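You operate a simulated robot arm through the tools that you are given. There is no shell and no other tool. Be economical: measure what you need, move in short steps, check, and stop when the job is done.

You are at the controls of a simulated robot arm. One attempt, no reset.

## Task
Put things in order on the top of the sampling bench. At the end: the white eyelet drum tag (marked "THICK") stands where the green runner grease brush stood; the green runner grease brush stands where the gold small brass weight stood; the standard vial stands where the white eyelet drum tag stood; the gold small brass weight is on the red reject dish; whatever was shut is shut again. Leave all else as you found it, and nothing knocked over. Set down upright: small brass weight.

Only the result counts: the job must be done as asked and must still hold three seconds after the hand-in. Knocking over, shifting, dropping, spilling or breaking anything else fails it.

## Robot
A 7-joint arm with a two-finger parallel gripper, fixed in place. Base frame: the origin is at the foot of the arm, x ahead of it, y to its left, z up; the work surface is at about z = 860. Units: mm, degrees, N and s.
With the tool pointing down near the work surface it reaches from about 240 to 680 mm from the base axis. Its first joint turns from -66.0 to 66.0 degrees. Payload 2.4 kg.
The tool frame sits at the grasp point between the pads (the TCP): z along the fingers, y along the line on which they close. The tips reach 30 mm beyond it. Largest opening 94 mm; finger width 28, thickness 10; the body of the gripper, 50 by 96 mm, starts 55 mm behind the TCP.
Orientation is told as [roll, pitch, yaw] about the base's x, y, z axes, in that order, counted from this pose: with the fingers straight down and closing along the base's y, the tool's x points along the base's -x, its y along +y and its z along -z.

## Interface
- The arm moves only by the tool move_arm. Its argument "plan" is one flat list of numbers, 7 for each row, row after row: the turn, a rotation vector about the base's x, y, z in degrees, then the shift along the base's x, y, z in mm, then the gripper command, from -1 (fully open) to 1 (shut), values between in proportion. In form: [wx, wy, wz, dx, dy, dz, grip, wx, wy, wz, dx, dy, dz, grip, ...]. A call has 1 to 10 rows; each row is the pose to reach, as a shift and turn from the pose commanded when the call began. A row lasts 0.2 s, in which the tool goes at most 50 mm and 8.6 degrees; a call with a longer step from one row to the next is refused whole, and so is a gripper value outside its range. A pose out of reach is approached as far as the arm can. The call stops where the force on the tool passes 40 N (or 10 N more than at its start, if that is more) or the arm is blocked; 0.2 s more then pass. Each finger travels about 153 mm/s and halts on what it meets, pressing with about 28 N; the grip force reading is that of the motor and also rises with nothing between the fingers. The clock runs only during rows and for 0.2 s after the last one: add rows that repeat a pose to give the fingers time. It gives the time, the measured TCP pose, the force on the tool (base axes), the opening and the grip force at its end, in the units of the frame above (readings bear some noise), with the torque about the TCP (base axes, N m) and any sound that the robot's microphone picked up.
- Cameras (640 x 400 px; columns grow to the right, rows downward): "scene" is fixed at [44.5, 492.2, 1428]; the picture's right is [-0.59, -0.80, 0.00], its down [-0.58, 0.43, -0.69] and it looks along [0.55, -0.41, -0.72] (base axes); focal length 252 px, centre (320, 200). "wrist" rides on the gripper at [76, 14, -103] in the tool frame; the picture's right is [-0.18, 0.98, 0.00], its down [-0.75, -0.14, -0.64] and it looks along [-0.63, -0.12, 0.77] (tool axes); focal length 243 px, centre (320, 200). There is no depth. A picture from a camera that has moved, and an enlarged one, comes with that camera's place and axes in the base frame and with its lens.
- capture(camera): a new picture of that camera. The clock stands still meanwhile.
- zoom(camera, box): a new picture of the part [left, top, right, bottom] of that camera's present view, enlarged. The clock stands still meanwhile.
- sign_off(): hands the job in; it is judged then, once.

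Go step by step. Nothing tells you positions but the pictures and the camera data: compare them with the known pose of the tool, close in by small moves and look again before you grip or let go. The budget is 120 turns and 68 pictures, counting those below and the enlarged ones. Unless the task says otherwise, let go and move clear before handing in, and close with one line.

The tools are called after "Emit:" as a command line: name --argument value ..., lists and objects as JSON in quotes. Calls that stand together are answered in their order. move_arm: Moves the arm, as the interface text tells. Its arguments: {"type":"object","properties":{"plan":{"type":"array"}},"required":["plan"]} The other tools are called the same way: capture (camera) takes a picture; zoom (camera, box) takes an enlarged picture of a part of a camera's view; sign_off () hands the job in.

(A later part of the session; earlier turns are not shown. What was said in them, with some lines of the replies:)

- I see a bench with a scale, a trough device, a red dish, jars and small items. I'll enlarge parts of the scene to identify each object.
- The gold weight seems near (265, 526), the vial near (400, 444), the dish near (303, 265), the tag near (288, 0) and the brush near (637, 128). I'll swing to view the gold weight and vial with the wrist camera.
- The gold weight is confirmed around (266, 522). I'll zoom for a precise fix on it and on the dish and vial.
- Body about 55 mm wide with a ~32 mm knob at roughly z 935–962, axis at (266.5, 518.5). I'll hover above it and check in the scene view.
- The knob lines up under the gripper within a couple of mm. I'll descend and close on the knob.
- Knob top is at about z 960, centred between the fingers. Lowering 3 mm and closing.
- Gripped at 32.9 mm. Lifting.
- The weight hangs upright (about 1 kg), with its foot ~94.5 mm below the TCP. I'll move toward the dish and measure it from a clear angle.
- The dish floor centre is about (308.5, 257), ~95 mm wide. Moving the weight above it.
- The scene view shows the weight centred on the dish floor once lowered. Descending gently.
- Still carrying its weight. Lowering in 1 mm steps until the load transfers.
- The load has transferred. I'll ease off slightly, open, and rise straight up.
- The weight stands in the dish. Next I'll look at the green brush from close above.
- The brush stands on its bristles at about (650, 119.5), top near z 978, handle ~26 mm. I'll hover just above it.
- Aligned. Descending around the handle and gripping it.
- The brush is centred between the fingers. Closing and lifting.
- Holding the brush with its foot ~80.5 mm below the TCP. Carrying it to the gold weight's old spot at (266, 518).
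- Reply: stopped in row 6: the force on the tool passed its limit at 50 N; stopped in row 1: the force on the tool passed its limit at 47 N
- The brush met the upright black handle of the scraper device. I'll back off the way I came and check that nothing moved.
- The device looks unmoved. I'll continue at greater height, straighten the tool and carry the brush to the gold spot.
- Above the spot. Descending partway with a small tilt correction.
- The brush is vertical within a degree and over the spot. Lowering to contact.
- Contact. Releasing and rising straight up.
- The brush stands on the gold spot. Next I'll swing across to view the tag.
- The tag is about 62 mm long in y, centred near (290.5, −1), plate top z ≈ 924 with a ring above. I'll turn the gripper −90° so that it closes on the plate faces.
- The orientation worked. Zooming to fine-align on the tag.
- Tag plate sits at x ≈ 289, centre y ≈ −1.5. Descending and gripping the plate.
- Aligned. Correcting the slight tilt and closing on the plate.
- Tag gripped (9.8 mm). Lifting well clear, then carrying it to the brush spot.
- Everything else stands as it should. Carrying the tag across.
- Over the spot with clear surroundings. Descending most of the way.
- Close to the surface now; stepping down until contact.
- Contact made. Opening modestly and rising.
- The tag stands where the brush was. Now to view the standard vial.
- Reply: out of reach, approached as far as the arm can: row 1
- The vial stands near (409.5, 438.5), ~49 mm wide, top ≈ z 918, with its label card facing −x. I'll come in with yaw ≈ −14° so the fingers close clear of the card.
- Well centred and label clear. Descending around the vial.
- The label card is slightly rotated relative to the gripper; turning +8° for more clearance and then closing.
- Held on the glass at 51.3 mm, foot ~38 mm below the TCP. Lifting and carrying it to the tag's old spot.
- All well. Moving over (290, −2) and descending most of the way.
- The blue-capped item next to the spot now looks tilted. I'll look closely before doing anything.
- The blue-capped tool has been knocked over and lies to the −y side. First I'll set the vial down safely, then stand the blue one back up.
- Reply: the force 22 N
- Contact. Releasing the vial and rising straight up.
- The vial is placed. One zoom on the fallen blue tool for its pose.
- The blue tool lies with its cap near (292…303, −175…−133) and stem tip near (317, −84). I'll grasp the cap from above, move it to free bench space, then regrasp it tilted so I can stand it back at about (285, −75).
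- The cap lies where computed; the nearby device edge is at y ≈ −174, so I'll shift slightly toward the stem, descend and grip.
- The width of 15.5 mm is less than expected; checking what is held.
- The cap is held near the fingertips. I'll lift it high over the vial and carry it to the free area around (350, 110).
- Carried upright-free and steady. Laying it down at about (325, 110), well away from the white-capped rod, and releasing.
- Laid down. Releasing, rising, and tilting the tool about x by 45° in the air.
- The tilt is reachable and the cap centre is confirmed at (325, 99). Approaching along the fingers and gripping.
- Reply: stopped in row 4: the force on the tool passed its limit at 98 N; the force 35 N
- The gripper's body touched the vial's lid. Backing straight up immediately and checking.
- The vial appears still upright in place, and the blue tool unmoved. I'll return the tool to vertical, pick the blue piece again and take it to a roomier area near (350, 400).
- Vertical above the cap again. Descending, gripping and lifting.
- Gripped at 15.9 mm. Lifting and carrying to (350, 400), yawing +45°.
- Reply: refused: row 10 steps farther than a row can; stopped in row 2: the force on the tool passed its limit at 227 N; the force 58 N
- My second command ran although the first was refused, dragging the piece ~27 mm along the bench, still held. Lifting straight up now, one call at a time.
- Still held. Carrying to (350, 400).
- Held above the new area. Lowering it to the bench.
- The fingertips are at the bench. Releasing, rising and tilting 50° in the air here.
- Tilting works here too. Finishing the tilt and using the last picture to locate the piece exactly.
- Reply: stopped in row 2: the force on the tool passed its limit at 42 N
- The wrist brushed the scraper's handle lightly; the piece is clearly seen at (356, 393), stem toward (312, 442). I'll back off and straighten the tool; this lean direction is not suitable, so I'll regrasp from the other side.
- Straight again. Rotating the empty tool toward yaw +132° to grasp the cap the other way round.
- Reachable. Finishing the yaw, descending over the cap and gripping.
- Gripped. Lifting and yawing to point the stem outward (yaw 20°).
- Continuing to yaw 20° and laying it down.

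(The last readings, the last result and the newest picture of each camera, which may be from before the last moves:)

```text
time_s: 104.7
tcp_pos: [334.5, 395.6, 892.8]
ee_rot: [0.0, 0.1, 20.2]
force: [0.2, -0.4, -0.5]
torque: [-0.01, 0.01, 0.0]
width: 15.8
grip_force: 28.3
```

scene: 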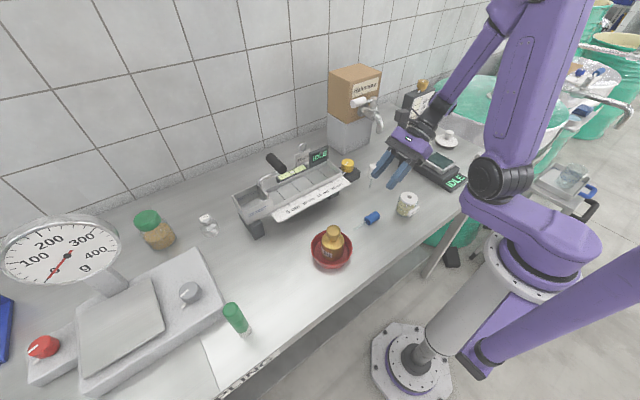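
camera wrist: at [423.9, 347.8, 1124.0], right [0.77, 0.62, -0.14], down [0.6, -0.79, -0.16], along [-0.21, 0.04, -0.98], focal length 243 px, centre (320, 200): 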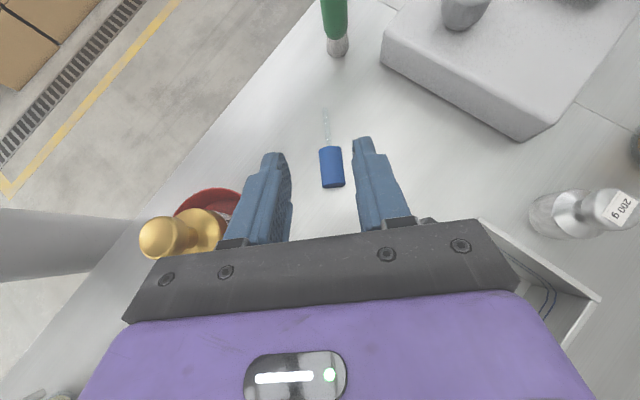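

Releasing, rising and tilting 40° of the needed 45°, now leaning toward the robot.

Emit:
move_arm --plan '[0, 0, 0, 0, 0, 0, 0.45, 0, 0, 0, 0, 0, 0, 0.15, 0, 0, 0, 0, 0, 0, 0.15, 0, 0, 0, 0, 0, 45, 0.15, 0, 0, 0, 0, 0, 90, 0.15, 2.74, -7.52, 0, -11, -4, 106, 0.15, 5.5, -15, 0, -22, -8, 106, 0.15, 8.2, -22.6, 0, -33, -12, 106, 0.15, 10.9, -30.1, 0, -44, -16, 106, 0.15, 13.7, -37.6, 0, -54, -19.7, 106, 0.15]'

```text
time_s: 106.9
tcp_pos: [279.1, 375.5, 999.4]
ee_rot: [-0.1, -39.9, 20.3]
force: [0.1, -0.1, 0.6]
torque: [-0.03, 0.0, -0.01]
width: 40.1
grip_force: 0.1
```

Good. Completing the tilt, then approaching along the finger direction and gripping.

Emit:
move_arm --plan '[1.7, -4.7, 0, 0, 0, -30, 0.15, 1.7, -4.7, 0, 0, 0, -66, 0.15, 1.7, -4.7, 0, 20, 7.3, -86, 0.15, 1.7, -4.7, 0, 34, 12.4, -102, 0.15, 1.7, -4.7, 0, 39.9, 14.5, -107.5, 0.15, 1.7, -4.7, 0, 39.9, 14.5, -108, 0.15]'

```text
time_s: 108.3
tcp_pos: [320.3, 389.8, 891.8]
ee_rot: [-0.3, -45.2, 20.2]
force: [0.7, 0.0, 1.1]
torque: [0.04, -0.02, -0.02]
width: 39.8
grip_force: 0.1
```

In position without contact. Closing.

Emit:
move_arm --plan '[0, 0, 0, 0, 0, 0, 0.4, 0, 0, 0, 0, 0, 0, 0.7, 0, 0, 0, 0, 0, 0, 0.85, 0, 0, 0, 0, 0, 0, 0.85]'

```text
time_s: 109.3
tcp_pos: [320.4, 389.9, 892.0]
ee_rot: [-0.3, -45.0, 20.3]
force: [-0.8, 1.1, 1.4]
torque: [0.04, -0.02, 0.01]
width: 15.6
grip_force: 27.8
```

Gripped at 15.6 mm in the tilted pose. Lifting and carrying toward the target side while yawing.

Emit:
move_arm --plan '[0, 0, 0, 0, 0, 30, 0.85, 0, 0, 0, 0, 0, 75, 0.85, 0, 0, 0, 0, 0, 120, 0.85, 0, 0, 0, 0, 0, 165, 0.85, 0, 0, -8, 0, -38, 190, 0.85, 0, 0, -16, 0, -80, 200, 0.85, 0, 0, -24, 0, -122, 200, 0.85, 0, 0, -32, 0, -164, 200, 0.85, 0, 0, -40, 0, -206, 200, 0.85, 0, 0, -48, 0, -248, 200, 0.85]'

```text
time_s: 111.5
tcp_pos: [318.2, 141.9, 1090.6]
ee_rot: [-0.2, -45.0, -28.0]
force: [-0.1, -0.3, -0.1]
torque: [0.0, 0.0, 0.02]
width: 16.1
grip_force: 28.0
```

Continuing the yaw to −90° and moving on toward y ≈ −40, high above everything.

Emit:
move_arm --plan '[0, 0, -7.75, -2, -23, 0, 0.85, 0, 0, -15.5, -4, -46, 0, 0.85, 0, 0, -23.25, -6, -69, 0, 0.85, 0, 0, -31, -8, -92, 0, 0.85, 0, 0, -38.75, -10, -115, 0, 0.85, 0, 0, -46.5, -12, -138, 0, 0.85, 0, 0, -54.25, -15, -160, 0, 0.85, 0, 0, -62, -18, -182, 0, 0.85, 0, 0, -62, -18, -182, 0, 0.85]'

```text
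time_s: 113.5
tcp_pos: [302.6, -40.4, 1090.0]
ee_rot: [-0.2, -45.1, -89.9]
force: [0.4, 0.6, -0.6]
torque: [-0.01, 0.01, -0.01]
width: 15.8
grip_force: 28.3
```

Now rotating +90° about x so the stem points straight down.

Emit:
move_arm --plan '[8.5, 0, 0, 0, -4, 0, 0.85, 17, 0, 0, 0, -6, 0, 0.85, 25.5, 0, 0, 0, -8, 0, 0.85, 34, 0, 0, 0, -10, 0, 0.85, 42.5, 0, 0, 0, -14, 0, 0.85, 51, 0, 0, 0, -20, 0, 0.85, 59.5, 0, 0, 0, -26, 0, 0.85, 68, 0, 0, 0, -32, 0, 0.85, 76.5, 0, 0, 0, -38, 0, 0.85, 85, 0, 0, 0, -44, 0, 0.85]'

```text
time_s: 115.7
tcp_pos: [302.4, -84.0, 1090.4]
ee_rot: [0.3, 40.1, -89.8]
force: [-0.2, -0.4, -0.3]
torque: [-0.04, 0.02, 0.01]
width: 15.4
grip_force: 28.2
```

Completing the rotation and moving over the original spot (TCP at (285, −96) puts the cap axis at y ≈ −75), then lowering partway.

Emit:
move_arm --plan '[4.9, 0.3, 0, -9, -6, 0, 0.85, 4.9, 0.3, 0, -17.6, -12, 0, 0.85, 4.9, 0.3, 0, -17.6, -12, -40, 0.85, 4.9, 0.3, 0, -17.6, -12, -80, 0.85, 4.9, 0.3, 0, -17.6, -12, -110, 0.85, 4.9, 0.3, 0, -17.6, -12, -130, 0.85, 4.9, 0.3, 0, -17.6, -12, -138, 0.85, 4.9, 0.3, 0, -17.6, -12, -138, 0.85]'

```text
time_s: 117.5
tcp_pos: [285.5, -96.6, 953.2]
ee_rot: [-0.2, 44.9, -90.0]
force: [-0.1, 0.3, 0.5]
torque: [-0.04, 0.01, 0.01]
width: 15.7
grip_force: 28.0
```

Steady with no contact yet. Lowering in small steps toward the expected contact near z 941.

Emit:
move_arm --plan '[0, 0, 0, 0, 0, -3, 0.85, 0, 0, 0, 0, 0, -6, 0.85, 0, 0, 0, 0, 0, -8, 0.85, 0, 0, 0, 0, 0, -8, 0.85]'

```text
time_s: 118.5
tcp_pos: [284.5, -95.5, 945.9]
ee_rot: [-0.2, 44.9, -90.0]
force: [0.1, -0.5, 6.0]
torque: [0.11, -0.05, -0.01]
width: 15.8
grip_force: 27.6
```

Contact (6 N). Easing off slightly, opening gradually, then retracting along the finger axis.

Emit:
move_arm --plan '[0, 0, 0, 0, 0, 0.4, 0.85, 0, 0, 0, 0, 0, 0.4, 0.62, 0, 0, 0, 0, 0, 0.4, 0.45, 0, 0, 0, 0, 0, 0.4, 0.2, 0, 0, 0, 0, 0, 0.4, 0.1, 0, 0, 0, 0, 0, 0.4, 0.1, 0, 0, 0, 0, -8, 8.4, 0.1, 0, 0, 0, 0, -25, 25.4, 0.1, 0, 0, 0, 0, -50, 50, 0.1, 0, 0, 0, 0, -75, 80, 0.1]'

```text
time_s: 120.7
tcp_pos: [284.3, -170.7, 1026.3]
ee_rot: [-0.3, 44.8, -90.0]
force: [-0.1, -0.1, -0.6]
torque: [0.0, -0.03, 0.01]
width: 42.3
grip_force: 0.1
```

Clear of the piece with no forces. Rising well away before handing in.

Emit:
move_arm --plan '[0, 0, 0, 0, 0, 40, 0.1, 0, 0, 0, 0, 0, 80, 0.1, 0, 0, 0, 0, 0, 120, 0.1, 0, 0, 0, 0, 0, 120, 0.1]'

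```text
time_s: 121.7
tcp_pos: [283.4, -171.9, 1145.6]
ee_rot: [-0.3, 44.8, -90.1]
force: [-0.3, -0.1, -0.3]
torque: [0.02, -0.01, 0.01]
width: 42.5
grip_force: 0.2
```

The arm is clear and empty, and no pictures are left, so I can't check the blue-capped tool's final stance by eye. Handing in.

Emit:
sign_off

```text
The job is handed in.
```

I handed the job in with all four moves done, but I knocked over the blue-capped tool, and whether it stands again is unconfirmed because I had no pictures left. I stood it back near its old spot by force readings. I also pressed the gripper hard on the vial's lid; it still looked upright in the last scene picture. The scraper's handle was bumped too, and I have no picture of it after the last touch.
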